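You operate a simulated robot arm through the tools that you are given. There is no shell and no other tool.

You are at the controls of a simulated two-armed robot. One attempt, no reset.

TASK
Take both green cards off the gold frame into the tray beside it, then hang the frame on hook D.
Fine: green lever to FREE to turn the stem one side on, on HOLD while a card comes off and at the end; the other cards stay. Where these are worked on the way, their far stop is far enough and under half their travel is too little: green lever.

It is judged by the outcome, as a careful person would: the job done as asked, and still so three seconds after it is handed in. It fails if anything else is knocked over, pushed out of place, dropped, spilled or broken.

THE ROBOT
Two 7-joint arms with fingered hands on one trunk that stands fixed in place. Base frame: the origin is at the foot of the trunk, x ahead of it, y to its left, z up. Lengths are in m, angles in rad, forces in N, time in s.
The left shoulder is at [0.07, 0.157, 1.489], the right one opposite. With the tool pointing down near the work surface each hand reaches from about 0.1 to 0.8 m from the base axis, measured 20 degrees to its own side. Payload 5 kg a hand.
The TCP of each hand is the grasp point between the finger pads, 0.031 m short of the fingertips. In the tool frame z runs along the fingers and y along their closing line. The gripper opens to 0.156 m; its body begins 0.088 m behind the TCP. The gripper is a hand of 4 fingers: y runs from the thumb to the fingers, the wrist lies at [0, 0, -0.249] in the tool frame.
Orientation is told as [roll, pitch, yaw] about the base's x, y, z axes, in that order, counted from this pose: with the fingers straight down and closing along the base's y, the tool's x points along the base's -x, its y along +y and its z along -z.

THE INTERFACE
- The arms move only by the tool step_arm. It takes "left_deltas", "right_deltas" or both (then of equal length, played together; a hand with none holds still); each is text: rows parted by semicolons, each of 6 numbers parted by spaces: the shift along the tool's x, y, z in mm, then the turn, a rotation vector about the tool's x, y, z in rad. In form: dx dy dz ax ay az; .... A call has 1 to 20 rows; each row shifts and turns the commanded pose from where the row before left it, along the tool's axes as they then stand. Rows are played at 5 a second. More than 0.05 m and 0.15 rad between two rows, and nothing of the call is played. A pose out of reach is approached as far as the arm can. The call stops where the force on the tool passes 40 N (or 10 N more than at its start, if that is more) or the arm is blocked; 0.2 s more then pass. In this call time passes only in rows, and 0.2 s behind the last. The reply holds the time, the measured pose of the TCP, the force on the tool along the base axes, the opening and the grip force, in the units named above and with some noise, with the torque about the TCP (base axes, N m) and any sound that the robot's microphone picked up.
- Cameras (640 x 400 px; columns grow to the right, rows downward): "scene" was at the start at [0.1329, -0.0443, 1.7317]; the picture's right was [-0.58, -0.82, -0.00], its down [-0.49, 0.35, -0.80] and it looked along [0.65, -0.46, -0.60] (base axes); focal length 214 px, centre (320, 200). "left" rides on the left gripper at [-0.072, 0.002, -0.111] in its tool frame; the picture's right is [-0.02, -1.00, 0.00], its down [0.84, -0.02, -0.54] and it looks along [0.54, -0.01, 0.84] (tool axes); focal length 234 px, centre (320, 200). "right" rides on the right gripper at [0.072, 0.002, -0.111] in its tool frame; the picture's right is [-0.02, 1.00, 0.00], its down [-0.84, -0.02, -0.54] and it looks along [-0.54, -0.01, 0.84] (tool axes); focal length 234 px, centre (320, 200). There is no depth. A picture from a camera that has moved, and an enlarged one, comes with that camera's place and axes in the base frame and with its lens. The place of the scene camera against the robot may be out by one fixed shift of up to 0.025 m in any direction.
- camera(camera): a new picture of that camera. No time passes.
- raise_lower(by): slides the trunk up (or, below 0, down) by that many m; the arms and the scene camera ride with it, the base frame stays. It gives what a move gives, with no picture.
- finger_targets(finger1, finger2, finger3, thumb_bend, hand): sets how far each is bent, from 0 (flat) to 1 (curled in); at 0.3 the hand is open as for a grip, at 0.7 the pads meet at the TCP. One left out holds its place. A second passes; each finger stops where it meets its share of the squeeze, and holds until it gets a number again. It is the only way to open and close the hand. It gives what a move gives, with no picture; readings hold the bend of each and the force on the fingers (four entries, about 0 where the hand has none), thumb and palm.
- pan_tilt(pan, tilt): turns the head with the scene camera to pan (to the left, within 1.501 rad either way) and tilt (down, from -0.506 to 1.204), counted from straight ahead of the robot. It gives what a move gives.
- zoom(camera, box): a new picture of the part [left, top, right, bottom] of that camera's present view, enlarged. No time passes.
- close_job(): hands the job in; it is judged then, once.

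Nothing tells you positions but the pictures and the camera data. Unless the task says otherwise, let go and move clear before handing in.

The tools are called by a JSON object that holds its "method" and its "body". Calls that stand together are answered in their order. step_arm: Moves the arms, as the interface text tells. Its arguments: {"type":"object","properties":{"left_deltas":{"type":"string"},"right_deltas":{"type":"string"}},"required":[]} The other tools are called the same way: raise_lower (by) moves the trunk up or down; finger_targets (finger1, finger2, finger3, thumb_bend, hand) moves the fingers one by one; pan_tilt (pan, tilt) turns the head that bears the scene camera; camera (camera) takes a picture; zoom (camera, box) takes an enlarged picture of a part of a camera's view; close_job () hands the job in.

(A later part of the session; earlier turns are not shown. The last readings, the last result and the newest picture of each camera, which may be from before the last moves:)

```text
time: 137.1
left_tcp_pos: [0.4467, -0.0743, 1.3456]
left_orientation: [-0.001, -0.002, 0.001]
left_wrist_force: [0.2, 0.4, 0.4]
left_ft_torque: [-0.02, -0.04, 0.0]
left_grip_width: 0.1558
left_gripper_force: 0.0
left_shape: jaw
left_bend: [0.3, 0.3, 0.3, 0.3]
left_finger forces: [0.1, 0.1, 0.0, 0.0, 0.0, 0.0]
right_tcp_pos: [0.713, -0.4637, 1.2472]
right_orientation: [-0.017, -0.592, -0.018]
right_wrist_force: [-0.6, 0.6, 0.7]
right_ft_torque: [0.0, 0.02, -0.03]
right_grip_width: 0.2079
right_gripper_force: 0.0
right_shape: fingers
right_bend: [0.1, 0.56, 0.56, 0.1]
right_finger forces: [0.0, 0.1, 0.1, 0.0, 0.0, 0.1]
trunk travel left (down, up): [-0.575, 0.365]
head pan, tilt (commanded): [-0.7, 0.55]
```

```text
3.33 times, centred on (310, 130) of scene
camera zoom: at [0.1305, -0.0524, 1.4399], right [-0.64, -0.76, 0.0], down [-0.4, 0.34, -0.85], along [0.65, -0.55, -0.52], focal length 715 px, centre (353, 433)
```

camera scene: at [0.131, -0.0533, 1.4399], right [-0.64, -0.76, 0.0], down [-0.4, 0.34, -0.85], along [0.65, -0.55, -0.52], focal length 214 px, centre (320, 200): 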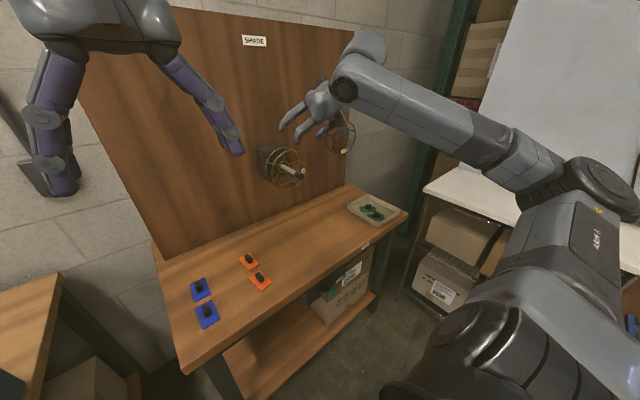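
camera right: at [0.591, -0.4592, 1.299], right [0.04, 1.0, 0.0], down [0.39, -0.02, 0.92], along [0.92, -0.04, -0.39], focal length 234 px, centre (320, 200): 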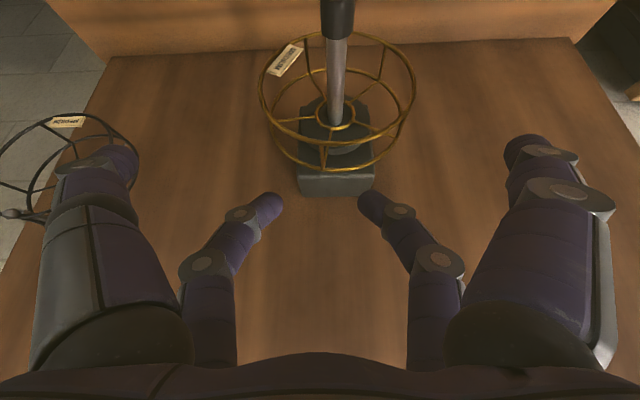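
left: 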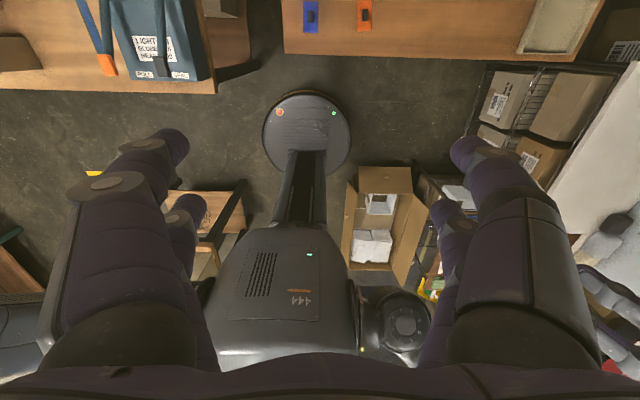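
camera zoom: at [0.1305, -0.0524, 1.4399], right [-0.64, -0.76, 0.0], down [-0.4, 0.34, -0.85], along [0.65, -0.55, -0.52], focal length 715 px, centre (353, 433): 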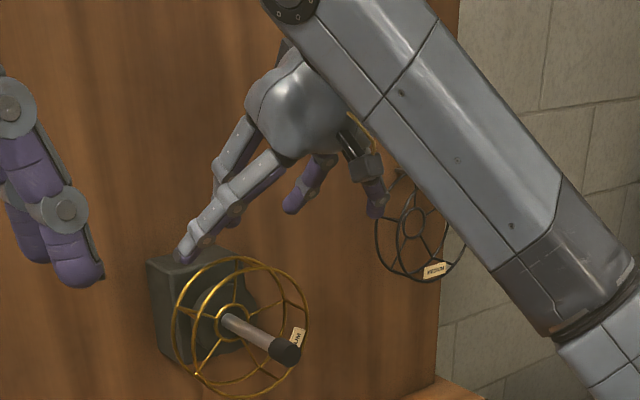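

Good, clear view now, with the forward pair ready. Advancing down the tool axis to straddle the crossbar between the rings.

{"method": "step_arm", "body": {"right_deltas": "11 0.3 30 0 0 0; 0 0 20 0 0 0"}}

{"method": "zoom", "body": {"camera": "right", "box": [220, 80, 420, 230]}}

{"method": "zoom", "body": {"camera": "scene", "box": [240, 90, 360, 190]}}

```text
time: 137.7
left_tcp_pos: [0.4469, -0.0731, 1.3459]
left_orientation: [-0.002, -0.002, 0.0]
left_wrist_force: [-0.2, 0.1, -0.6]
left_ft_torque: [0.0, 0.06, -0.03]
left_grip_width: 0.1555
left_gripper_force: 0.1
left_shape: jaw
left_bend: [0.3, 0.3, 0.3, 0.3]
left_finger forces: [0.0, 0.1, 0.1, 0.0, 0.1, 0.1]
right_tcp_pos: [0.7319, -0.4639, 1.2]
right_orientation: [-0.02, -0.591, -0.015]
right_wrist_force: [0.6, -0.7, 1.0]
right_ft_torque: [-0.01, 0.02, -0.04]
right_grip_width: 0.208
right_gripper_force: 1.1
right_shape: fingers
right_bend: [0.1, 0.57, 0.56, 0.1]
right_finger forces: [0.1, 0.7, 0.0, 0.0, 0.0, 0.0]
trunk travel left (down, up): [-0.575, 0.365]
head pan, tilt (commanded): [-0.7, 0.55]
```

```text
2.67 times, centred on (320, 155) of right
camera zoom: at [0.6101, -0.4599, 1.251], right [0.04, 1.0, 0.0], down [0.39, -0.02, 0.92], along [0.92, -0.04, -0.39], focal length 624 px, centre (320, 320)
```

zoom: 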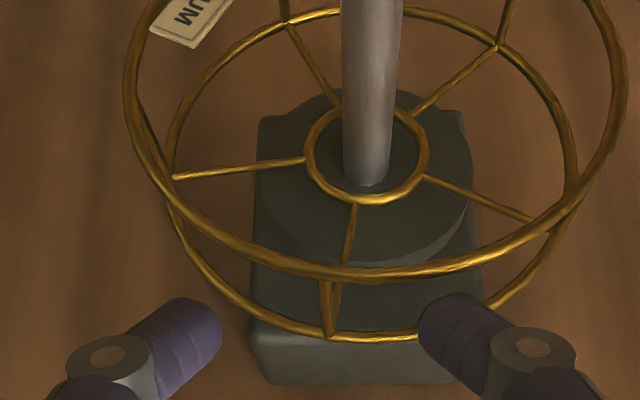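

```text
4.00 times, centred on (300, 140) of scene
camera zoom: at [0.1307, -0.0521, 1.44], right [-0.64, -0.76, 0.0], down [-0.4, 0.34, -0.85], along [0.65, -0.55, -0.52], focal length 858 px, centre (400, 440)
```

zoom: 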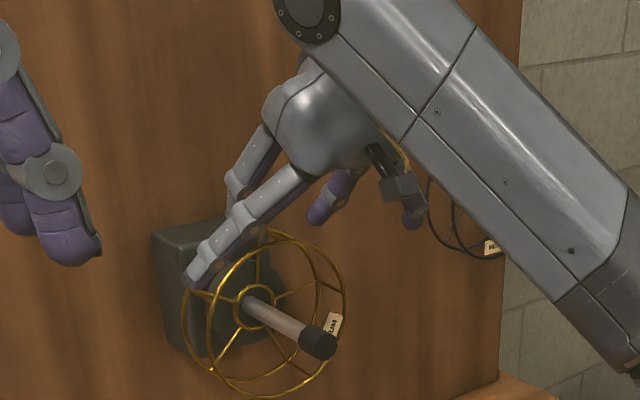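

{"method": "step_arm", "body": {"right_deltas": "2 0 8 0 0 0"}}

{"method": "zoom", "body": {"camera": "right", "box": [220, 80, 420, 230]}}

```text
time: 138.1
left_tcp_pos: [0.4427, -0.0719, 1.3479]
left_orientation: [-0.003, -0.004, 0.001]
left_wrist_force: [-0.2, 0.3, -0.7]
left_ft_torque: [0.0, 0.0, 0.0]
left_grip_width: 0.1562
left_gripper_force: 0.1
left_shape: jaw
left_bend: [0.3, 0.3, 0.3, 0.3]
left_finger forces: [0.0, 0.0, 0.0, 0.0, 0.0, 0.0]
right_tcp_pos: [0.7324, -0.4631, 1.1973]
right_orientation: [-0.018, -0.603, -0.016]
right_wrist_force: [-4.3, 1.1, 19.0]
right_ft_torque: [0.68, -0.54, 0.22]
right_grip_width: 0.2078
right_gripper_force: 13.6
right_shape: fingers
right_bend: [0.1, 0.56, 0.56, 0.1]
right_finger forces: [0.1, 27.5, 0.1, 0.0, 0.0, 0.1]
trunk travel left (down, up): [-0.575, 0.365]
head pan, tilt (commanded): [-0.7, 0.55]
```

```text
2.67 times, centred on (320, 155) of right
camera zoom: at [0.6101, -0.4593, 1.2482], right [0.04, 1.0, 0.0], down [0.38, -0.02, 0.92], along [0.92, -0.04, -0.38], focal length 624 px, centre (320, 320)
```

zoom: 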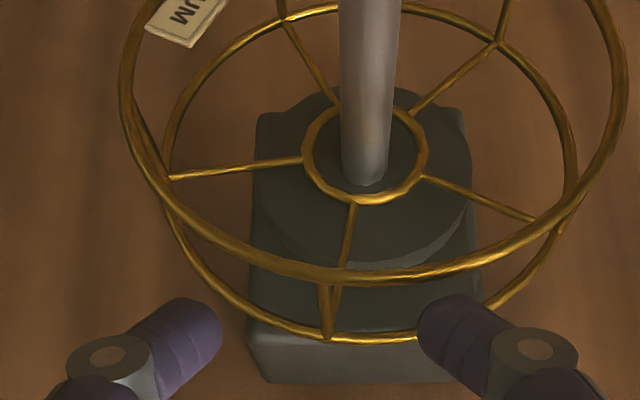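

The finger meets a surface between the rings, so the crossbar can't be grasped from outside; the rim pinch that worked for turning is the way. I'll back off and test rolling the hand 90° to pinch the rim near its top with the thumb inside.

{"method": "step_arm", "body": {"right_deltas": "0 0 -30 0 0 0; 0 0 -40 0 0 0; 0 0 -30 0 0 0; 20 0 -30 0 0 0"}}

{"method": "zoom", "body": {"camera": "scene", "box": [240, 90, 360, 190]}}

{"method": "camera", "body": {"camera": "right"}}

```text
time: 139.1
left_tcp_pos: [0.4444, -0.0744, 1.3464]
left_orientation: [-0.002, -0.003, 0.0]
left_wrist_force: [-0.6, -0.6, 0.7]
left_ft_torque: [-0.03, -0.03, -0.01]
left_grip_width: 0.1555
left_gripper_force: 0.1
left_shape: jaw
left_bend: [0.3, 0.3, 0.3, 0.3]
left_finger forces: [0.0, 0.0, 0.1, 0.0, 0.1, 0.0]
right_tcp_pos: [0.643, -0.463, 1.2877]
right_orientation: [-0.018, -0.593, -0.016]
right_wrist_force: [-1.1, -0.6, 1.6]
right_ft_torque: [0.01, -0.03, 0.01]
right_grip_width: 0.2078
right_gripper_force: 0.1
right_shape: fingers
right_bend: [0.1, 0.56, 0.56, 0.1]
right_finger forces: [0.0, 0.0, 0.0, 0.0, 0.0, 0.0]
trunk travel left (down, up): [-0.575, 0.365]
head pan, tilt (commanded): [-0.7, 0.55]
```

```text
4.00 times, centred on (300, 140) of scene
camera zoom: at [0.1283, -0.053, 1.4401], right [-0.64, -0.76, 0.0], down [-0.4, 0.34, -0.85], along [0.65, -0.55, -0.52], focal length 858 px, centre (400, 440)
```

zoom: 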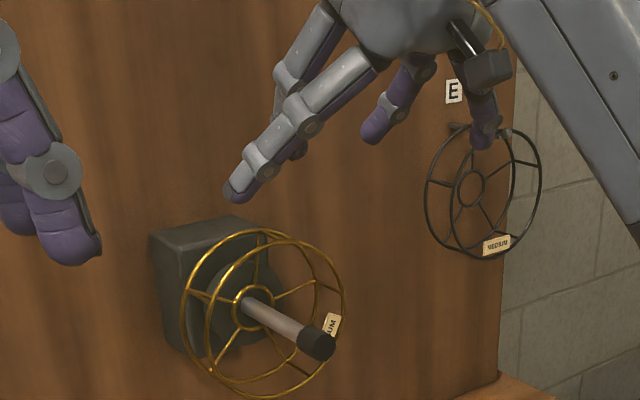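

```text
taken
camera right: at [0.5222, -0.4591, 1.3396], right [0.04, 1.0, 0.0], down [0.39, -0.02, 0.92], along [0.92, -0.04, -0.39], focal length 234 px, centre (320, 200)
```

right: 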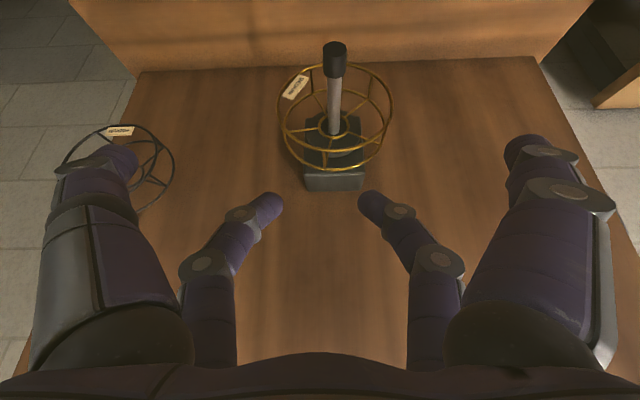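

The frame is undisturbed. Now I'll level the hand and roll it by 90°, in the free space in front.

{"method": "step_arm", "body": {"right_deltas": "0 0 0 0 -0.14 0; 0 0 0 0 -0.14 0; 0 0 0 0 -0.14 0; 0 0 0 0 -0.14 0; 0 0 0 0 -0.14 0; 0 0 0 0 -0.14 0; 0 0 0 0 -0.137 0; 0 0 0 0 0 0.131; 0 0 0 0 0 0.131; 0 0 0 0 0 0.131; 0 0 0 0 0 0.131; 0 0 0 0 0 0.131; 0 0 0 0 0 0.131"}}

{"method": "camera", "body": {"camera": "right"}}

{"method": "camera", "body": {"camera": "scene"}}

```text
time: 141.9
left_tcp_pos: [0.4461, -0.0736, 1.3478]
left_orientation: [-0.003, -0.004, -0.001]
left_wrist_force: [0.0, 0.4, -0.1]
left_ft_torque: [0.0, -0.02, 0.02]
left_grip_width: 0.1558
left_gripper_force: 0.0
left_shape: jaw
left_bend: [0.3, 0.3, 0.3, 0.3]
left_finger forces: [0.1, 0.1, 0.1, 0.0, 0.0, 0.0]
right_tcp_pos: [0.6438, -0.4606, 1.2873]
right_orientation: [1.568, -0.795, -1.593]
right_wrist_force: [0.0, 0.3, -0.2]
right_ft_torque: [-0.02, 0.0, -0.01]
right_grip_width: 0.208
right_gripper_force: 0.0
right_shape: fingers
right_bend: [0.1, 0.56, 0.56, 0.1]
right_finger forces: [0.0, 0.1, 0.1, 0.0, 0.0, 0.0]
trunk travel left (down, up): [-0.575, 0.365]
head pan, tilt (commanded): [-0.7, 0.55]
```

```text
taken
camera right: at [0.535, -0.4083, 1.2377], right [0.02, 0.7, 0.72], down [-0.56, -0.59, 0.59], along [0.83, -0.41, 0.38], focal length 234 px, centre (320, 200)
```

right: 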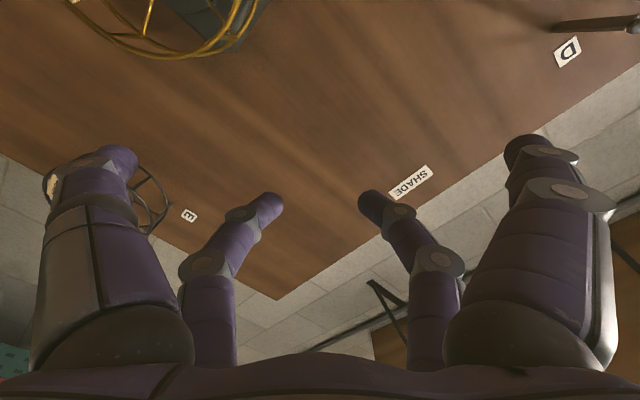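

```text
taken
camera scene: at [0.1306, -0.0522, 1.4399], right [-0.64, -0.76, 0.0], down [-0.4, 0.34, -0.85], along [0.65, -0.55, -0.52], focal length 214 px, centre (320, 200)
```

scene: 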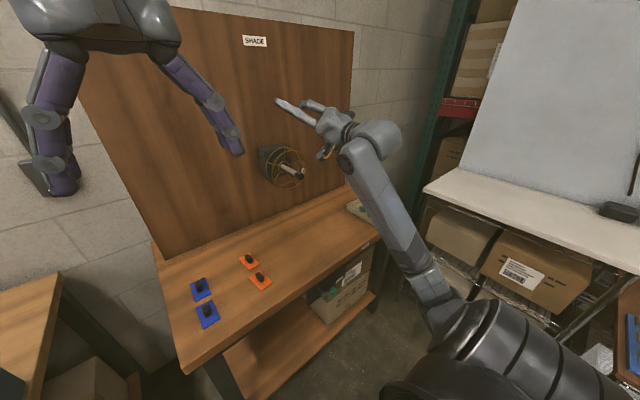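

Rolling further to 90°.

{"method": "step_arm", "body": {"right_deltas": "0 0 0 0 0 0.13; 0 0 0 0 0 0.13; 0 0 0 0 0 0.13; 0 0 0 0 0 0.13; 0 0 0 0 0 0.13; 0 0 0 0 0 0.13"}}

{"method": "camera", "body": {"camera": "right"}}

{"method": "camera", "body": {"camera": "scene"}}

```text
time: 143.3
left_tcp_pos: [0.4464, -0.0734, 1.3461]
left_orientation: [-0.002, -0.002, -0.001]
left_wrist_force: [0.5, -0.8, 0.5]
left_ft_torque: [0.01, 0.05, 0.04]
left_grip_width: 0.156
left_gripper_force: 0.1
left_shape: jaw
left_bend: [0.3, 0.3, 0.3, 0.3]
left_finger forces: [0.0, 0.0, 0.0, 0.0, 0.0, 0.1]
right_tcp_pos: [0.6442, -0.4622, 1.2879]
right_orientation: [1.57, -0.014, -1.595]
right_wrist_force: [0.6, -1.2, 0.3]
right_ft_torque: [0.01, 0.02, 0.0]
right_grip_width: 0.2076
right_gripper_force: 0.1
right_shape: fingers
right_bend: [0.1, 0.56, 0.56, 0.1]
right_finger forces: [0.0, 0.0, 0.0, 0.0, 0.0, 0.0]
trunk travel left (down, up): [-0.575, 0.365]
head pan, tilt (commanded): [-0.7, 0.55]
```

```text
taken
camera right: at [0.5364, -0.3872, 1.289], right [0.0, -0.01, 1.0], down [-0.57, -0.82, -0.01], along [0.82, -0.57, -0.01], focal length 234 px, centre (320, 200)
```

right: 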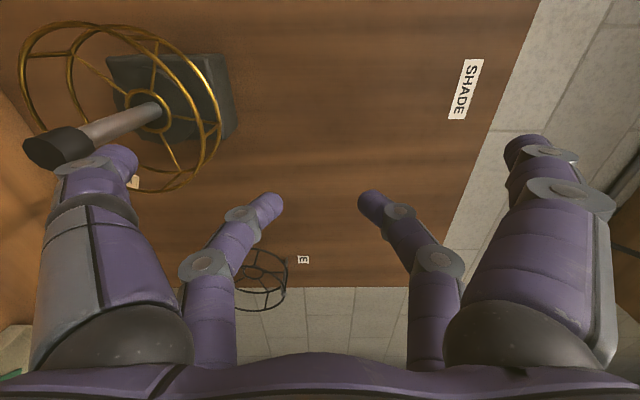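

```text
taken
camera scene: at [0.1307, -0.0521, 1.4399], right [-0.64, -0.76, 0.0], down [-0.4, 0.34, -0.85], along [0.65, -0.55, -0.52], focal length 214 px, centre (320, 200)
```

scene: 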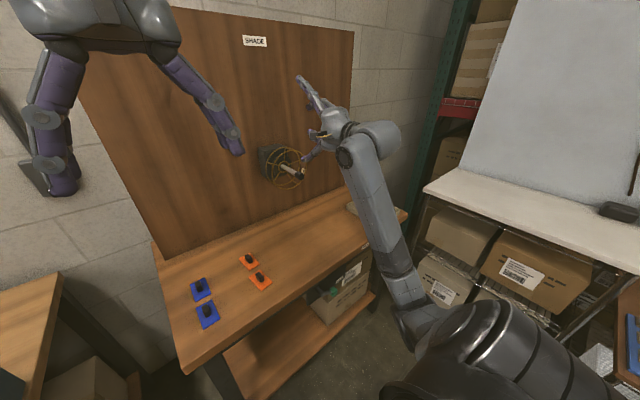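

Rolled to 90°: thumb below, finger1 above. I'll set the fingers for the rim pinch and come level with the top of the frame.

{"method": "finger_targets", "body": {"hand": "right", "finger2": 0.3, "finger3": 1.0, "thumb_bend": 0.57, "finger1": 0.57}}

{"method": "step_arm", "body": {"right_deltas": "-12.3 -38.6 0 0 0 0; -12.3 -38.6 0 0 0 0; -12.3 -38.6 0 0.035 0 0"}}

{"method": "camera", "body": {"camera": "right"}}

{"method": "zoom", "body": {"camera": "scene", "box": [240, 90, 380, 200]}}

```text
time: 144.3
left_tcp_pos: [0.4456, -0.0727, 1.3465]
left_orientation: [-0.001, -0.003, 0.0]
left_wrist_force: [-0.1, 0.8, 0.2]
left_ft_torque: [0.01, -0.01, 0.0]
left_grip_width: 0.1561
left_gripper_force: 0.2
left_shape: jaw
left_bend: [0.3, 0.3, 0.3, 0.3]
left_finger forces: [0.0, 0.1, 0.0, 0.0, 0.0, 0.0]
right_tcp_pos: [0.6449, -0.4616, 1.2876]
right_orientation: [1.568, -0.018, -1.594]
right_wrist_force: [0.5, 0.0, 0.1]
right_ft_torque: [-0.01, 0.0, -0.03]
right_grip_width: 0.0576
right_gripper_force: 0.1
right_shape: fingers
right_bend: [0.56, 0.3, 1.0, 0.56]
right_finger forces: [0.0, 0.0, 0.0, 0.1, 0.0, 0.0]
trunk travel left (down, up): [-0.575, 0.365]
head pan, tilt (commanded): [-0.7, 0.55]
```

```text
time: 145.1
left_tcp_pos: [0.4467, -0.0744, 1.3463]
left_orientation: [-0.003, -0.001, -0.001]
left_wrist_force: [-0.5, 0.5, 0.2]
left_ft_torque: [0.01, -0.01, 0.0]
left_grip_width: 0.156
left_gripper_force: 0.0
left_shape: jaw
left_bend: [0.3, 0.3, 0.3, 0.3]
left_finger forces: [0.1, 0.0, 0.0, 0.0, 0.1, 0.0]
right_tcp_pos: [0.6432, -0.5002, 1.1737]
right_orientation: [1.535, -0.017, -1.596]
right_wrist_force: [0.3, 0.4, 0.0]
right_ft_torque: [-0.03, 0.03, -0.01]
right_grip_width: 0.0574
right_gripper_force: 0.1
right_shape: fingers
right_bend: [0.56, 0.3, 1.0, 0.56]
right_finger forces: [0.0, 0.0, 0.0, 0.1, 0.0, 0.1]
trunk travel left (down, up): [-0.575, 0.365]
head pan, tilt (commanded): [-0.7, 0.55]
```

```text
taken
camera right: at [0.534, -0.4263, 1.1779], right [0.04, -0.01, 1.0], down [-0.57, -0.82, 0.01], along [0.82, -0.57, -0.03], focal length 234 px, centre (320, 200)
```

right: 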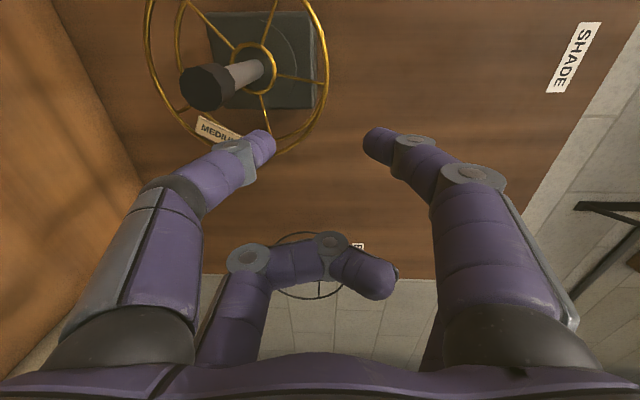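

```text
3.64 times, centred on (310, 145) of scene
camera zoom: at [0.1302, -0.053, 1.44], right [-0.64, -0.77, 0.0], down [-0.4, 0.34, -0.85], along [0.65, -0.55, -0.52], focal length 780 px, centre (356, 400)
```

zoom: 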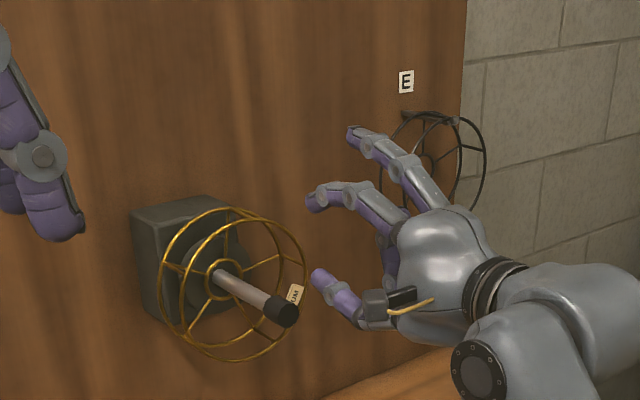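

Level with the rim. I'll trim the yaw and advance halfway, then check alignment.

{"method": "step_arm", "body": {"right_deltas": "0 0 0 -0.03 0.036 0; 1 -1.5 30 0 0 0; 0 0 30 0 0 0"}}

{"method": "camera", "body": {"camera": "right"}}

{"method": "zoom", "body": {"camera": "right", "box": [200, 60, 420, 200]}}

```text
time: 145.9
left_tcp_pos: [0.4485, -0.0725, 1.3455]
left_orientation: [-0.003, 0.0, 0.001]
left_wrist_force: [0.2, -0.4, -0.5]
left_ft_torque: [0.0, -0.01, 0.0]
left_grip_width: 0.1561
left_gripper_force: 0.1
left_shape: jaw
left_bend: [0.3, 0.3, 0.3, 0.3]
left_finger forces: [0.1, 0.0, 0.1, 0.0, 0.0, 0.0]
right_tcp_pos: [0.7051, -0.4981, 1.169]
right_orientation: [1.563, -0.016, -1.562]
right_wrist_force: [-0.5, 0.6, 0.0]
right_ft_torque: [0.0, -0.01, -0.02]
right_grip_width: 0.0574
right_gripper_force: 0.0
right_shape: fingers
right_bend: [0.56, 0.3, 1.0, 0.56]
right_finger forces: [0.1, 0.0, 0.0, 0.1, 0.0, 0.1]
trunk travel left (down, up): [-0.575, 0.365]
head pan, tilt (commanded): [-0.7, 0.55]
```

```text
taken
camera right: at [0.5936, -0.4282, 1.1706], right [0.01, -0.01, 1.0], down [-0.54, -0.84, 0.0], along [0.84, -0.54, -0.01], focal length 234 px, centre (320, 200)
```

right: 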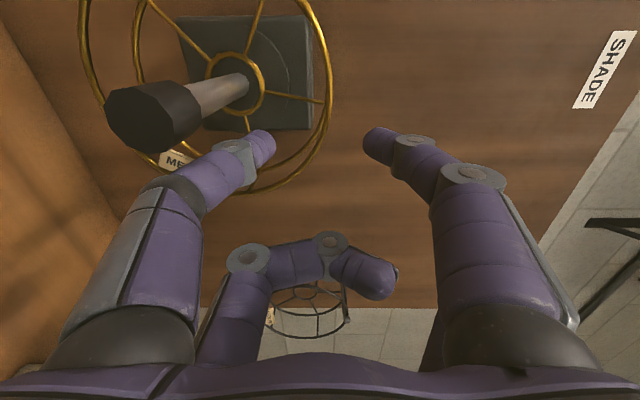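

```text
2.86 times, centred on (310, 130) of right
camera zoom: at [0.5936, -0.4282, 1.1706], right [0.01, -0.01, 1.0], down [-0.54, -0.84, 0.0], along [0.84, -0.54, -0.01], focal length 669 px, centre (349, 400)
```

zoom: 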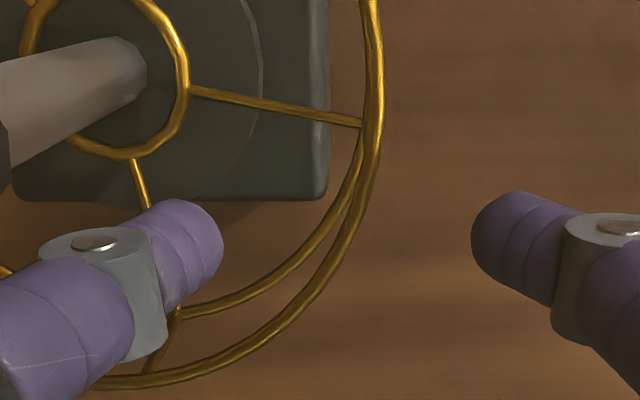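

Aligned: the rim will pass between thumb (inside) and finger1 (outside). Advancing to mid-depth of the frame and closing.

{"method": "step_arm", "body": {"right_deltas": "0 1.5 22 0 0 0; 0 1.5 21 0 0 0"}}

{"method": "zoom", "body": {"camera": "right", "box": [200, 60, 420, 200]}}

```text
time: 146.5
left_tcp_pos: [0.446, -0.0749, 1.3464]
left_orientation: [-0.004, -0.003, -0.002]
left_wrist_force: [-1.0, 0.4, -0.3]
left_ft_torque: [-0.03, 0.01, 0.02]
left_grip_width: 0.1559
left_gripper_force: 0.0
left_shape: jaw
left_bend: [0.3, 0.3, 0.3, 0.3]
left_finger forces: [0.0, 0.0, 0.0, 0.1, 0.2, 0.1]
right_tcp_pos: [0.7471, -0.499, 1.1724]
right_orientation: [1.563, -0.017, -1.56]
right_wrist_force: [0.5, 0.2, 0.1]
right_ft_torque: [-0.01, 0.01, 0.02]
right_grip_width: 0.0573
right_gripper_force: 0.1
right_shape: fingers
right_bend: [0.56, 0.3, 1.0, 0.56]
right_finger forces: [0.0, 0.0, 0.0, 0.0, 0.0, 0.0]
trunk travel left (down, up): [-0.575, 0.365]
head pan, tilt (commanded): [-0.7, 0.55]
```

```text
2.86 times, centred on (310, 130) of right
camera zoom: at [0.636, -0.4289, 1.1743], right [0.01, -0.01, 1.0], down [-0.54, -0.84, 0.0], along [0.84, -0.54, -0.01], focal length 669 px, centre (349, 400)
```

zoom: 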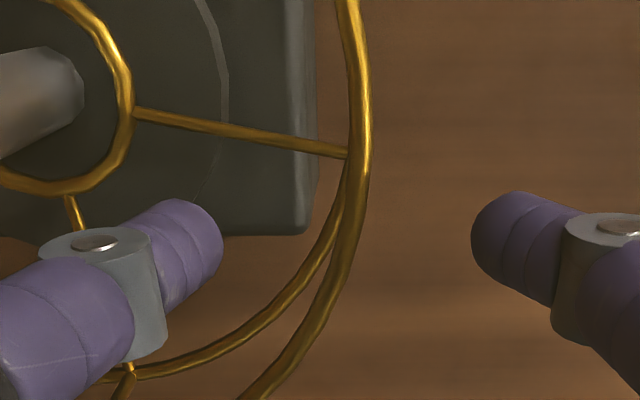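

Closing thumb and finger1 firmly on the rim.

{"method": "finger_targets", "body": {"hand": "right", "thumb_bend": 0.82, "finger1": 0.82}}

{"method": "zoom", "body": {"camera": "right", "box": [200, 60, 420, 200]}}

{"method": "zoom", "body": {"camera": "scene", "box": [240, 90, 380, 200]}}

```text
time: 147.5
left_tcp_pos: [0.448, -0.0744, 1.3458]
left_orientation: [-0.001, 0.001, 0.0]
left_wrist_force: [0.3, -0.3, 0.5]
left_ft_torque: [-0.01, -0.03, 0.0]
left_grip_width: 0.1561
left_gripper_force: 0.0
left_shape: jaw
left_bend: [0.3, 0.3, 0.3, 0.3]
left_finger forces: [0.1, 0.0, 0.1, 0.1, 0.1, 0.1]
right_tcp_pos: [0.7492, -0.4977, 1.1711]
right_orientation: [1.559, -0.017, -1.557]
right_wrist_force: [2.7, 1.3, -10.1]
right_ft_torque: [-0.15, 0.19, 0.0]
right_grip_width: 0.0055
right_gripper_force: 14.9
right_shape: fingers
right_bend: [0.72, 0.3, 1.0, 0.72]
right_finger forces: [9.4, 0.1, 0.1, 0.0, 20.0, 0.0]
trunk travel left (down, up): [-0.575, 0.365]
head pan, tilt (commanded): [-0.7, 0.55]
```

```text
2.86 times, centred on (310, 130) of right
camera zoom: at [0.6374, -0.4286, 1.1723], right [0.01, -0.01, 1.0], down [-0.53, -0.85, 0.0], along [0.85, -0.53, -0.01], focal length 669 px, centre (349, 400)
```

zoom: 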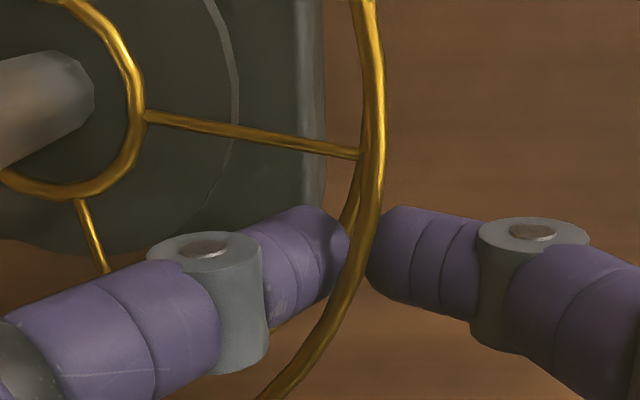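

```text
3.64 times, centred on (310, 145) of scene
camera zoom: at [0.1327, -0.0529, 1.4396], right [-0.64, -0.77, 0.0], down [-0.4, 0.34, -0.85], along [0.65, -0.55, -0.52], focal length 780 px, centre (356, 400)
```

zoom: 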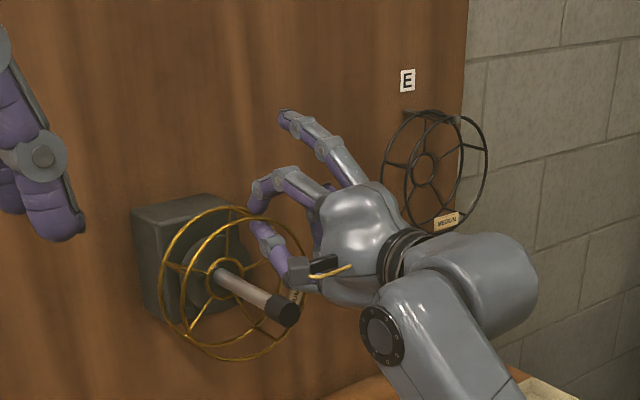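

Firm grip, though the thumb presses harder than finger1. I'll lower the hand slightly to balance before pulling.

{"method": "step_arm", "body": {"right_deltas": "0 -2.5 0 0 0 0; 0 -2 0 0 0 0"}}

```text
time: 148.1
left_tcp_pos: [0.4488, -0.0721, 1.346]
left_orientation: [-0.002, 0.001, 0.0]
left_wrist_force: [0.5, 0.8, -0.6]
left_ft_torque: [-0.02, -0.04, 0.0]
left_grip_width: 0.156
left_gripper_force: 0.1
left_shape: jaw
left_bend: [0.3, 0.3, 0.3, 0.3]
left_finger forces: [0.1, 0.1, 0.0, 0.0, 0.0, 0.0]
right_tcp_pos: [0.7483, -0.4979, 1.1694]
right_orientation: [1.562, -0.018, -1.558]
right_wrist_force: [8.0, 1.2, -1.7]
right_ft_torque: [0.04, 0.03, -0.13]
right_grip_width: 0.0056
right_gripper_force: 13.6
right_shape: fingers
right_bend: [0.72, 0.3, 1.0, 0.72]
right_finger forces: [11.8, 0.0, 0.1, 0.0, 14.9, 0.0]
trunk travel left (down, up): [-0.575, 0.365]
head pan, tilt (commanded): [-0.7, 0.55]
```

Balanced now (12 and 15 N). Pulling the frame straight off along the stem, slowly.

{"method": "step_arm", "body": {"right_deltas": "0 0 -5 0 0 0; 0 0 -5 0 0 0; 0 0 -8 0 0 0"}}

{"method": "zoom", "body": {"camera": "right", "box": [160, 20, 420, 200]}}

{"method": "zoom", "body": {"camera": "scene", "box": [240, 90, 380, 200]}}

```text
time: 148.9
left_tcp_pos: [0.4469, -0.0738, 1.3473]
left_orientation: [-0.001, -0.002, 0.001]
left_wrist_force: [0.6, 0.7, -0.4]
left_ft_torque: [0.01, 0.01, 0.02]
left_grip_width: 0.1561
left_gripper_force: 0.1
left_shape: jaw
left_bend: [0.3, 0.3, 0.3, 0.3]
left_finger forces: [0.1, 0.0, 0.0, 0.0, 0.1, 0.1]
right_tcp_pos: [0.7274, -0.4975, 1.169]
right_orientation: [1.564, -0.018, -1.558]
right_wrist_force: [0.0, 0.7, -1.3]
right_ft_torque: [-0.02, -0.01, 0.01]
right_grip_width: 0.0035
right_gripper_force: 12.0
right_shape: fingers
right_bend: [0.71, 0.3, 1.0, 0.76]
right_finger forces: [11.3, 0.0, 0.1, 0.1, 12.6, 0.0]
trunk travel left (down, up): [-0.575, 0.365]
head pan, tilt (commanded): [-0.7, 0.55]
```

```text
2.22 times, centred on (290, 110) of right
camera zoom: at [0.6166, -0.4285, 1.1704], right [0.01, -0.01, 1.0], down [-0.54, -0.84, 0.0], along [0.84, -0.54, -0.01], focal length 520 px, centre (387, 400)
```

zoom: 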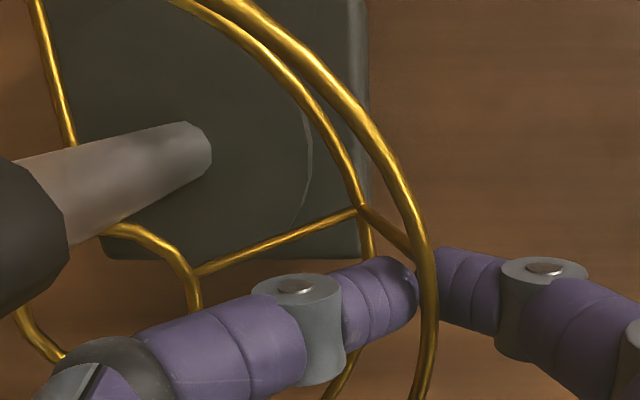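

```text
3.64 times, centred on (310, 145) of scene
camera zoom: at [0.1301, -0.0525, 1.4399], right [-0.64, -0.76, 0.0], down [-0.4, 0.34, -0.85], along [0.65, -0.55, -0.52], focal length 780 px, centre (356, 400)
```

zoom: 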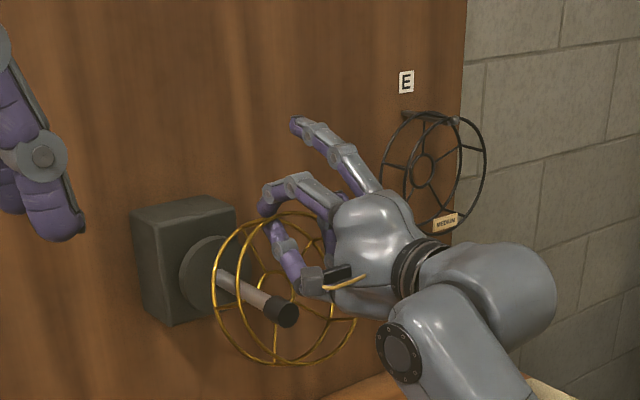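

The frame came free of its seat and now hangs from the pinch. I'll continue straight back until it clears the stem.

{"method": "step_arm", "body": {"right_deltas": "0 0 -15 0 0 0; 0 0 -15 0 0 0; 0 0 -15 0 0 0"}}

{"method": "camera", "body": {"camera": "right"}}

{"method": "zoom", "body": {"camera": "scene", "box": [240, 90, 380, 200]}}

```text
time: 149.7
left_tcp_pos: [0.4455, -0.0735, 1.347]
left_orientation: [-0.002, -0.001, -0.001]
left_wrist_force: [-0.8, 0.5, -0.9]
left_ft_torque: [0.02, -0.02, -0.03]
left_grip_width: 0.156
left_gripper_force: 0.1
left_shape: jaw
left_bend: [0.3, 0.3, 0.3, 0.3]
left_finger forces: [0.0, 0.0, 0.1, 0.1, 0.0, 0.0]
right_tcp_pos: [0.6819, -0.4985, 1.168]
right_orientation: [1.564, -0.016, -1.557]
right_wrist_force: [0.3, 1.0, -1.6]
right_ft_torque: [-0.04, 0.01, 0.0]
right_grip_width: 0.0035
right_gripper_force: 11.9
right_shape: fingers
right_bend: [0.71, 0.3, 1.0, 0.76]
right_finger forces: [11.2, 0.0, 0.1, 0.0, 12.6, 0.0]
trunk travel left (down, up): [-0.575, 0.365]
head pan, tilt (commanded): [-0.7, 0.55]
```

```text
taken
camera right: at [0.5709, -0.4295, 1.1701], right [0.01, -0.01, 1.0], down [-0.54, -0.84, 0.0], along [0.84, -0.54, -0.01], focal length 234 px, centre (320, 200)
```

right: 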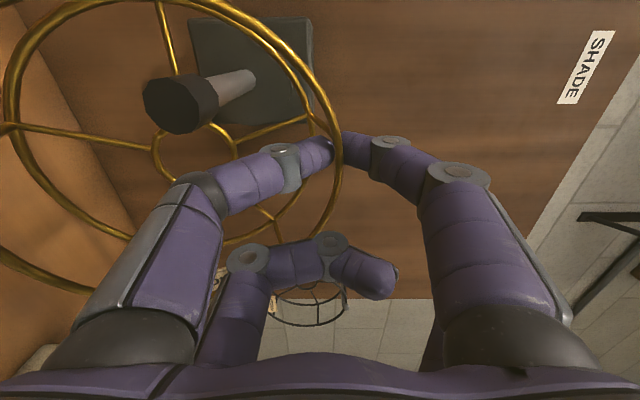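

```text
3.64 times, centred on (310, 145) of scene
camera zoom: at [0.1302, -0.0525, 1.4399], right [-0.64, -0.77, 0.0], down [-0.4, 0.34, -0.85], along [0.65, -0.55, -0.52], focal length 780 px, centre (356, 400)
```

zoom: 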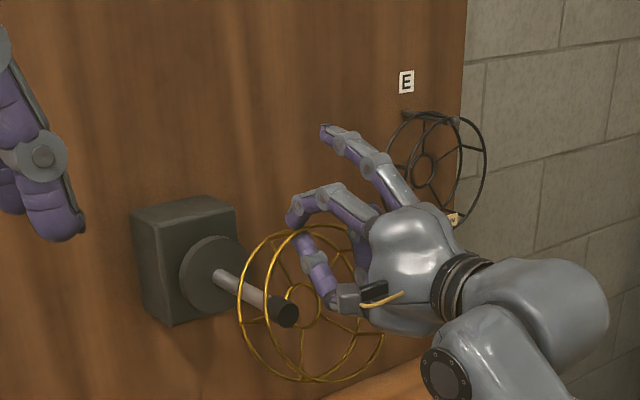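

{"method": "step_arm", "body": {"right_deltas": "0 0 -18 0 0 0; 0 0 -18 0 0 0; 0 0 -18 0 0 0; 0 0 -18 0 0 0"}}

{"method": "camera", "body": {"camera": "right"}}

{"method": "zoom", "body": {"camera": "scene", "box": [250, 80, 400, 210]}}

```text
time: 150.7
left_tcp_pos: [0.4458, -0.074, 1.3461]
left_orientation: [-0.001, -0.001, 0.001]
left_wrist_force: [0.3, -0.1, 0.6]
left_ft_torque: [-0.01, -0.03, 0.01]
left_grip_width: 0.1558
left_gripper_force: 0.0
left_shape: jaw
left_bend: [0.3, 0.3, 0.3, 0.3]
left_finger forces: [0.0, 0.0, 0.0, 0.0, 0.0, 0.1]
right_tcp_pos: [0.6104, -0.5004, 1.1702]
right_orientation: [1.563, -0.019, -1.559]
right_wrist_force: [0.0, -0.2, -0.9]
right_ft_torque: [0.01, -0.02, -0.01]
right_grip_width: 0.0033
right_gripper_force: 12.0
right_shape: fingers
right_bend: [0.71, 0.3, 1.0, 0.76]
right_finger forces: [11.3, 0.1, 0.0, 0.1, 12.7, 0.1]
trunk travel left (down, up): [-0.575, 0.365]
head pan, tilt (commanded): [-0.7, 0.55]
```

```text
taken
camera right: at [0.4987, -0.4304, 1.1717], right [0.01, -0.01, 1.0], down [-0.53, -0.84, 0.0], along [0.84, -0.53, -0.01], focal length 234 px, centre (320, 200)
```

right: 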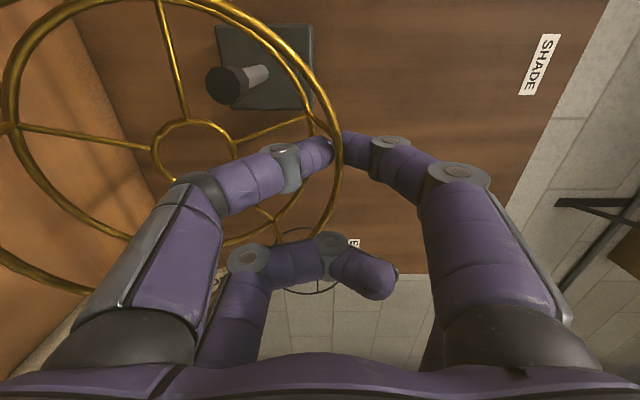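

```text
3.08 times, centred on (325, 145) of scene
camera zoom: at [0.1295, -0.0524, 1.44], right [-0.64, -0.76, 0.0], down [-0.4, 0.34, -0.85], along [0.65, -0.55, -0.52], focal length 660 px, centre (305, 369)
```

zoom: 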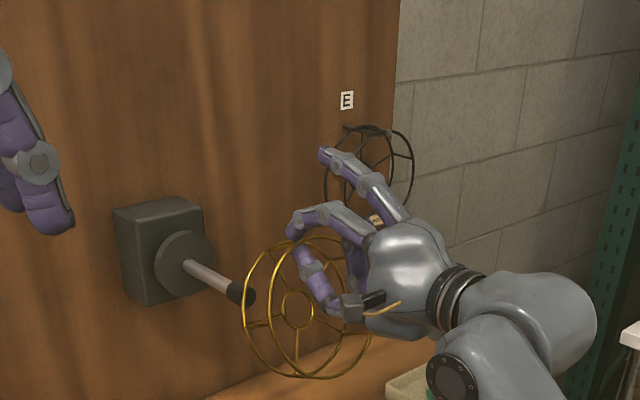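

The frame is clear of the stem, hanging level from the pinch. I'll move the left hand out of the way, raise the trunk slowly, and look at hook D.

{"method": "step_arm", "body": {"left_deltas": "0 35 0 0 0 0; 0 35 0 0 0 0; 0 35 0 0 0 0; 0 35 0 0 0 0; 0 35 0 0 0 0"}}

{"method": "raise_lower", "body": {"by": 0.24}}

{"method": "pan_tilt", "body": {"pan": -0.45, "tilt": 0.35}}

{"method": "camera", "body": {"camera": "scene"}}

{"method": "camera", "body": {"camera": "right"}}

```text
time: 151.9
left_tcp_pos: [0.4467, 0.1055, 1.3467]
left_orientation: [-0.004, -0.002, 0.001]
left_wrist_force: [-0.7, 0.7, -0.6]
left_ft_torque: [-0.02, -0.02, 0.0]
left_grip_width: 0.1559
left_gripper_force: 0.0
left_shape: jaw
left_bend: [0.3, 0.3, 0.3, 0.3]
left_finger forces: [0.0, 0.0, 0.0, 0.0, 0.0, 0.1]
right_tcp_pos: [0.6107, -0.4988, 1.1704]
right_orientation: [1.563, -0.02, -1.558]
right_wrist_force: [0.0, 0.1, -0.8]
right_ft_torque: [-0.05, 0.07, 0.0]
right_grip_width: 0.0033
right_gripper_force: 11.6
right_shape: fingers
right_bend: [0.71, 0.3, 1.0, 0.76]
right_finger forces: [11.6, 0.0, 0.0, 0.1, 12.8, 0.1]
trunk travel left (down, up): [-0.575, 0.365]
head pan, tilt (commanded): [-0.7, 0.55]
```

```text
time: 154.4
left_tcp_pos: [0.4476, 0.1012, 1.5864]
left_orientation: [0.0, -0.003, -0.001]
left_wrist_force: [-0.4, -0.1, -0.7]
left_ft_torque: [-0.01, -0.01, 0.01]
left_grip_width: 0.156
left_gripper_force: 0.1
left_shape: jaw
left_bend: [0.3, 0.3, 0.3, 0.3]
left_finger forces: [0.1, 0.0, 0.0, 0.1, 0.0, 0.1]
right_tcp_pos: [0.6109, -0.5005, 1.4091]
right_orientation: [1.562, -0.018, -1.559]
right_wrist_force: [0.6, 0.3, -0.8]
right_ft_torque: [-0.01, 0.02, 0.0]
right_grip_width: 0.0031
right_gripper_force: 12.3
right_shape: fingers
right_bend: [0.71, 0.3, 1.0, 0.76]
right_finger forces: [11.5, 0.1, 0.0, 0.0, 12.8, 0.1]
trunk travel left (down, up): [-0.815, 0.125]
head pan, tilt (commanded): [-0.7, 0.55]
```

```text
time: 155.2
left_tcp_pos: [0.447, 0.1025, 1.5858]
left_orientation: [-0.003, -0.003, -0.001]
left_wrist_force: [-0.7, 0.5, 0.0]
left_ft_torque: [-0.02, 0.0, 0.02]
left_grip_width: 0.1558
left_gripper_force: 0.0
left_shape: jaw
left_bend: [0.3, 0.3, 0.3, 0.3]
left_finger forces: [0.0, 0.0, 0.0, 0.0, 0.0, 0.1]
right_tcp_pos: [0.6113, -0.5006, 1.4099]
right_orientation: [1.562, -0.017, -1.559]
right_wrist_force: [-0.6, 0.1, -1.4]
right_ft_torque: [-0.02, 0.02, -0.01]
right_grip_width: 0.0035
right_gripper_force: 12.1
right_shape: fingers
right_bend: [0.71, 0.3, 1.0, 0.76]
right_finger forces: [11.4, 0.0, 0.0, 0.0, 12.7, 0.1]
trunk travel left (down, up): [-0.815, 0.125]
head pan, tilt (commanded): [-0.45, 0.351]
```

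```text
taken
camera scene: at [0.1459, -0.0352, 1.6981], right [-0.44, -0.9, 0.0], down [-0.31, 0.15, -0.94], along [0.84, -0.41, -0.34], focal length 214 px, centre (320, 200)
```

scene: 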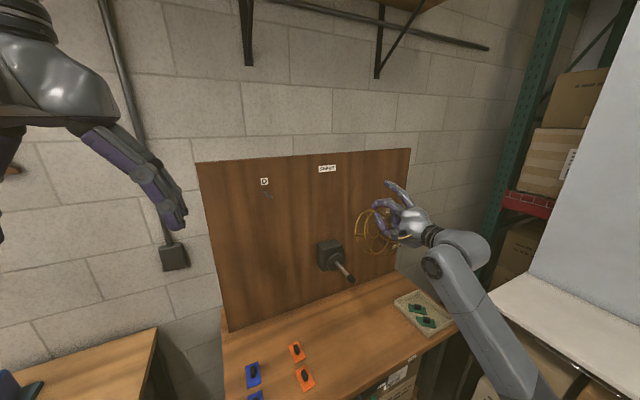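

```text
taken
camera right: at [0.4999, -0.4305, 1.4111], right [0.01, -0.01, 1.0], down [-0.54, -0.84, 0.0], along [0.84, -0.54, -0.01], focal length 234 px, centre (320, 200)
```

right: 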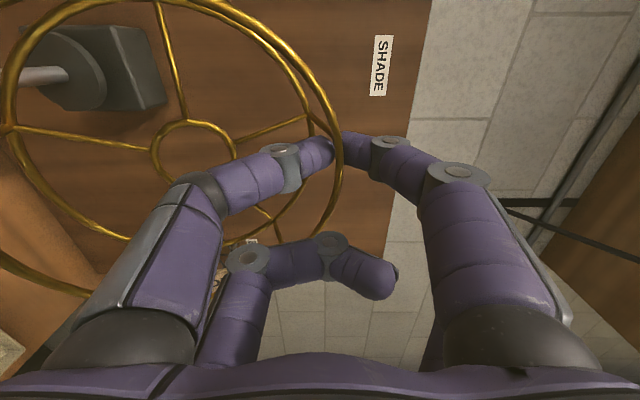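

{"method": "zoom", "body": {"camera": "scene", "box": [235, 165, 305, 215]}}

{"method": "zoom", "body": {"camera": "scene", "box": [330, 160, 470, 270]}}

```text
8.00 times, centred on (270, 190) of scene
camera zoom: at [0.1459, -0.0352, 1.6981], right [-0.44, -0.9, 0.0], down [-0.31, 0.15, -0.94], along [0.84, -0.41, -0.34], focal length 1716 px, centre (720, 280)
```

zoom: 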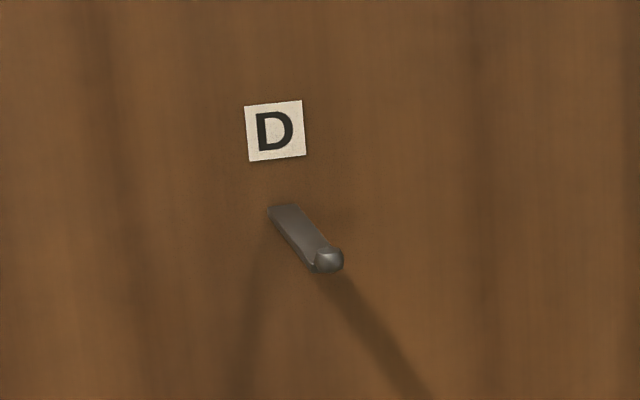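

```text
3.64 times, centred on (400, 215) of scene
camera zoom: at [0.1459, -0.0352, 1.6981], right [-0.44, -0.9, 0.0], down [-0.31, 0.15, -0.94], along [0.84, -0.41, -0.34], focal length 780 px, centre (29, 146)
```

zoom: 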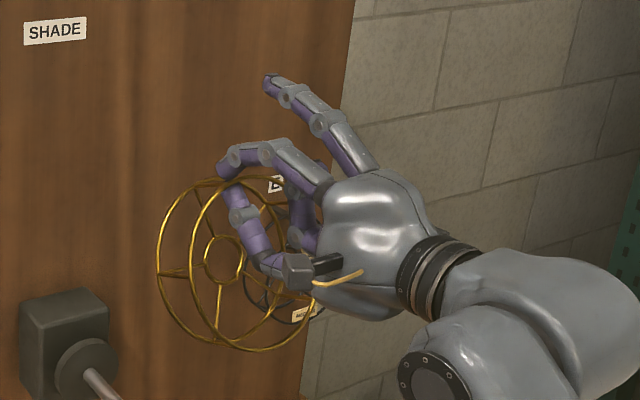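

Hook D is near (0.81–0.895, −0.196, ≈1.43). Carrying the frame sideways slowly toward it, staying well in front.

{"method": "step_arm", "body": {"right_deltas": "22 1 -1 0 0 0; 22 1 -1 0 0 0; 22 1 -1 0 0 0; 22 1 -1 0 0 0; 22 1 -1 0 0 0; 22 1 -1 0 0 0; 22 1 -1 0 0 0; 22 1 -1 0 0 0; 22 1 -1 0 0 0"}}

{"method": "camera", "body": {"camera": "right"}}

{"method": "camera", "body": {"camera": "scene"}}

```text
time: 157.2
left_tcp_pos: [0.4493, 0.1025, 1.5849]
left_orientation: [-0.002, 0.0, 0.0]
left_wrist_force: [0.2, -0.1, -0.7]
left_ft_torque: [-0.01, 0.02, -0.02]
left_grip_width: 0.1561
left_gripper_force: 0.0
left_shape: jaw
left_bend: [0.3, 0.3, 0.3, 0.3]
left_finger forces: [0.0, 0.0, 0.0, 0.0, 0.0, 0.0]
right_tcp_pos: [0.6102, -0.3039, 1.4119]
right_orientation: [1.562, -0.019, -1.557]
right_wrist_force: [0.6, 0.0, -1.1]
right_ft_torque: [-0.02, -0.01, 0.02]
right_grip_width: 0.0032
right_gripper_force: 11.8
right_shape: fingers
right_bend: [0.71, 0.3, 1.0, 0.77]
right_finger forces: [11.5, 0.1, 0.1, 0.0, 12.7, 0.0]
right hand out of reach, approached as far as the arm can: row 9
trunk travel left (down, up): [-0.815, 0.125]
head pan, tilt (commanded): [-0.45, 0.351]
```

```text
taken
camera right: at [0.4981, -0.2338, 1.4138], right [0.01, -0.01, 1.0], down [-0.53, -0.85, 0.0], along [0.85, -0.53, -0.01], focal length 234 px, centre (320, 200)
```

right: 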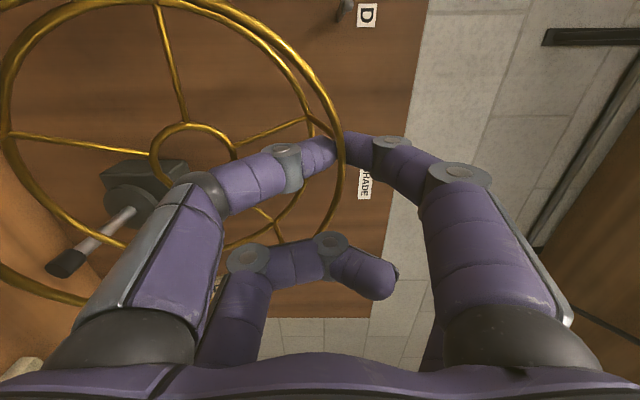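

```text
taken
camera scene: at [0.1478, -0.0345, 1.698], right [-0.43, -0.9, 0.0], down [-0.31, 0.15, -0.94], along [0.85, -0.41, -0.34], focal length 214 px, centre (320, 200)
```

scene: 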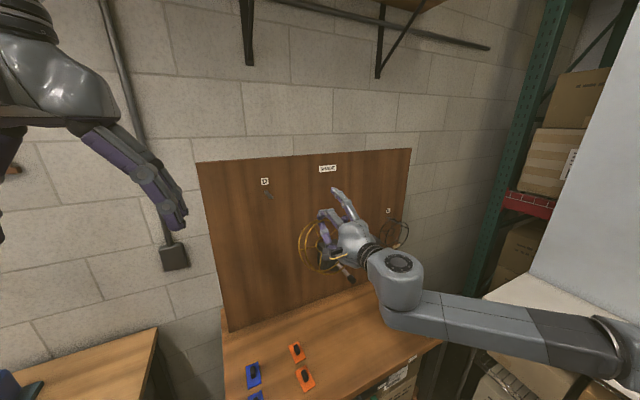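

{"method": "zoom", "body": {"camera": "right", "box": [260, 0, 420, 100]}}

```text
4.00 times, centred on (340, 50) of right
camera zoom: at [0.4981, -0.2338, 1.4138], right [0.01, -0.01, 1.0], down [-0.53, -0.85, 0.0], along [0.85, -0.53, -0.01], focal length 937 px, centre (240, 800)
```

zoom: 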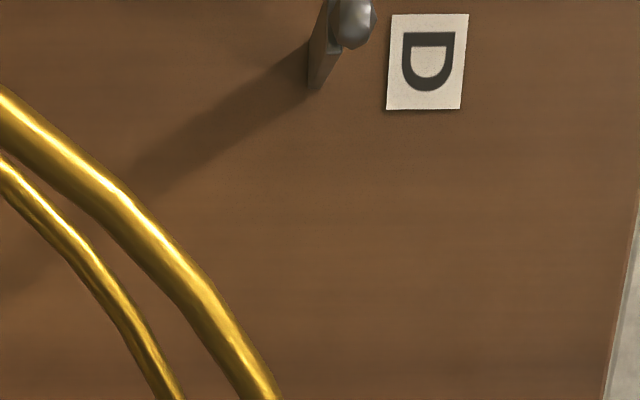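

Hook D is at about y −0.191, its ball top near z 1.446. I'll move further left and slightly forward to measure it better before going in.

{"method": "step_arm", "body": {"right_deltas": "15 2 12 0 0 0; 15 2 12 0 0 0; 15 2 12 0 0 0; 14 2 12 0 0 0"}}

{"method": "camera", "body": {"camera": "right"}}

{"method": "zoom", "body": {"camera": "right", "box": [260, 0, 420, 100]}}

{"method": "zoom", "body": {"camera": "scene", "box": [230, 150, 390, 290]}}

```text
time: 158.2
left_tcp_pos: [0.4471, 0.104, 1.5851]
left_orientation: [-0.002, -0.002, 0.001]
left_wrist_force: [0.3, -0.4, -0.2]
left_ft_torque: [0.01, 0.02, 0.0]
left_grip_width: 0.1557
left_gripper_force: 0.1
left_shape: jaw
left_bend: [0.3, 0.3, 0.3, 0.3]
left_finger forces: [0.0, 0.0, 0.1, 0.0, 0.1, 0.0]
right_tcp_pos: [0.6555, -0.2436, 1.4199]
right_orientation: [1.562, -0.018, -1.56]
right_wrist_force: [0.0, -0.7, -2.2]
right_ft_torque: [-0.05, 0.02, -0.03]
right_grip_width: 0.0032
right_gripper_force: 11.8
right_shape: fingers
right_bend: [0.71, 0.3, 1.0, 0.77]
right_finger forces: [11.7, 0.1, 0.0, 0.1, 13.0, 0.1]
trunk travel left (down, up): [-0.815, 0.125]
head pan, tilt (commanded): [-0.45, 0.351]
```

```text
taken
camera right: at [0.5449, -0.1746, 1.4211], right [0.01, -0.01, 1.0], down [-0.54, -0.84, 0.0], along [0.84, -0.54, -0.01], focal length 234 px, centre (320, 200)
```

right: 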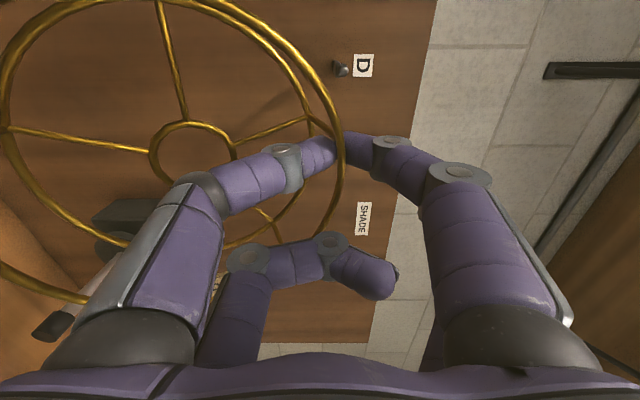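

```text
4.00 times, centred on (340, 50) of right
camera zoom: at [0.5449, -0.1746, 1.4211], right [0.01, -0.01, 1.0], down [-0.54, -0.84, 0.0], along [0.84, -0.54, -0.01], focal length 937 px, centre (240, 800)
```

zoom: 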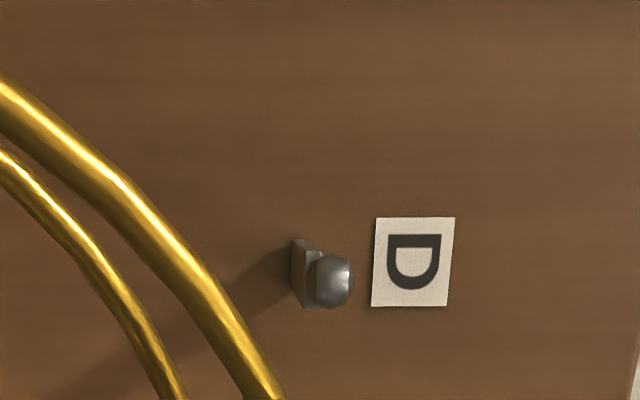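

```text
2.86 times, centred on (310, 220) of scene
camera zoom: at [0.1463, -0.034, 1.6981], right [-0.44, -0.9, 0.0], down [-0.31, 0.15, -0.94], along [0.85, -0.41, -0.34], focal length 613 px, centre (349, 143)
```

zoom: 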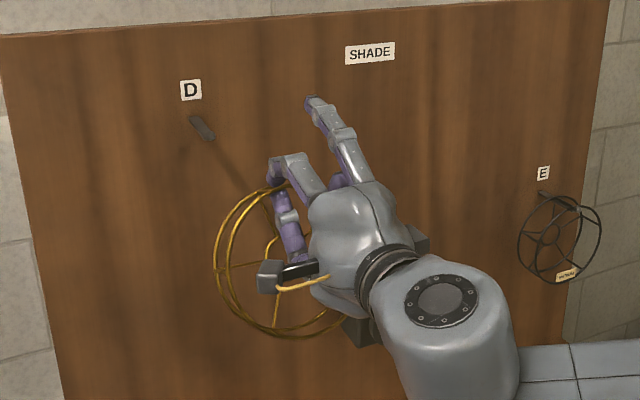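

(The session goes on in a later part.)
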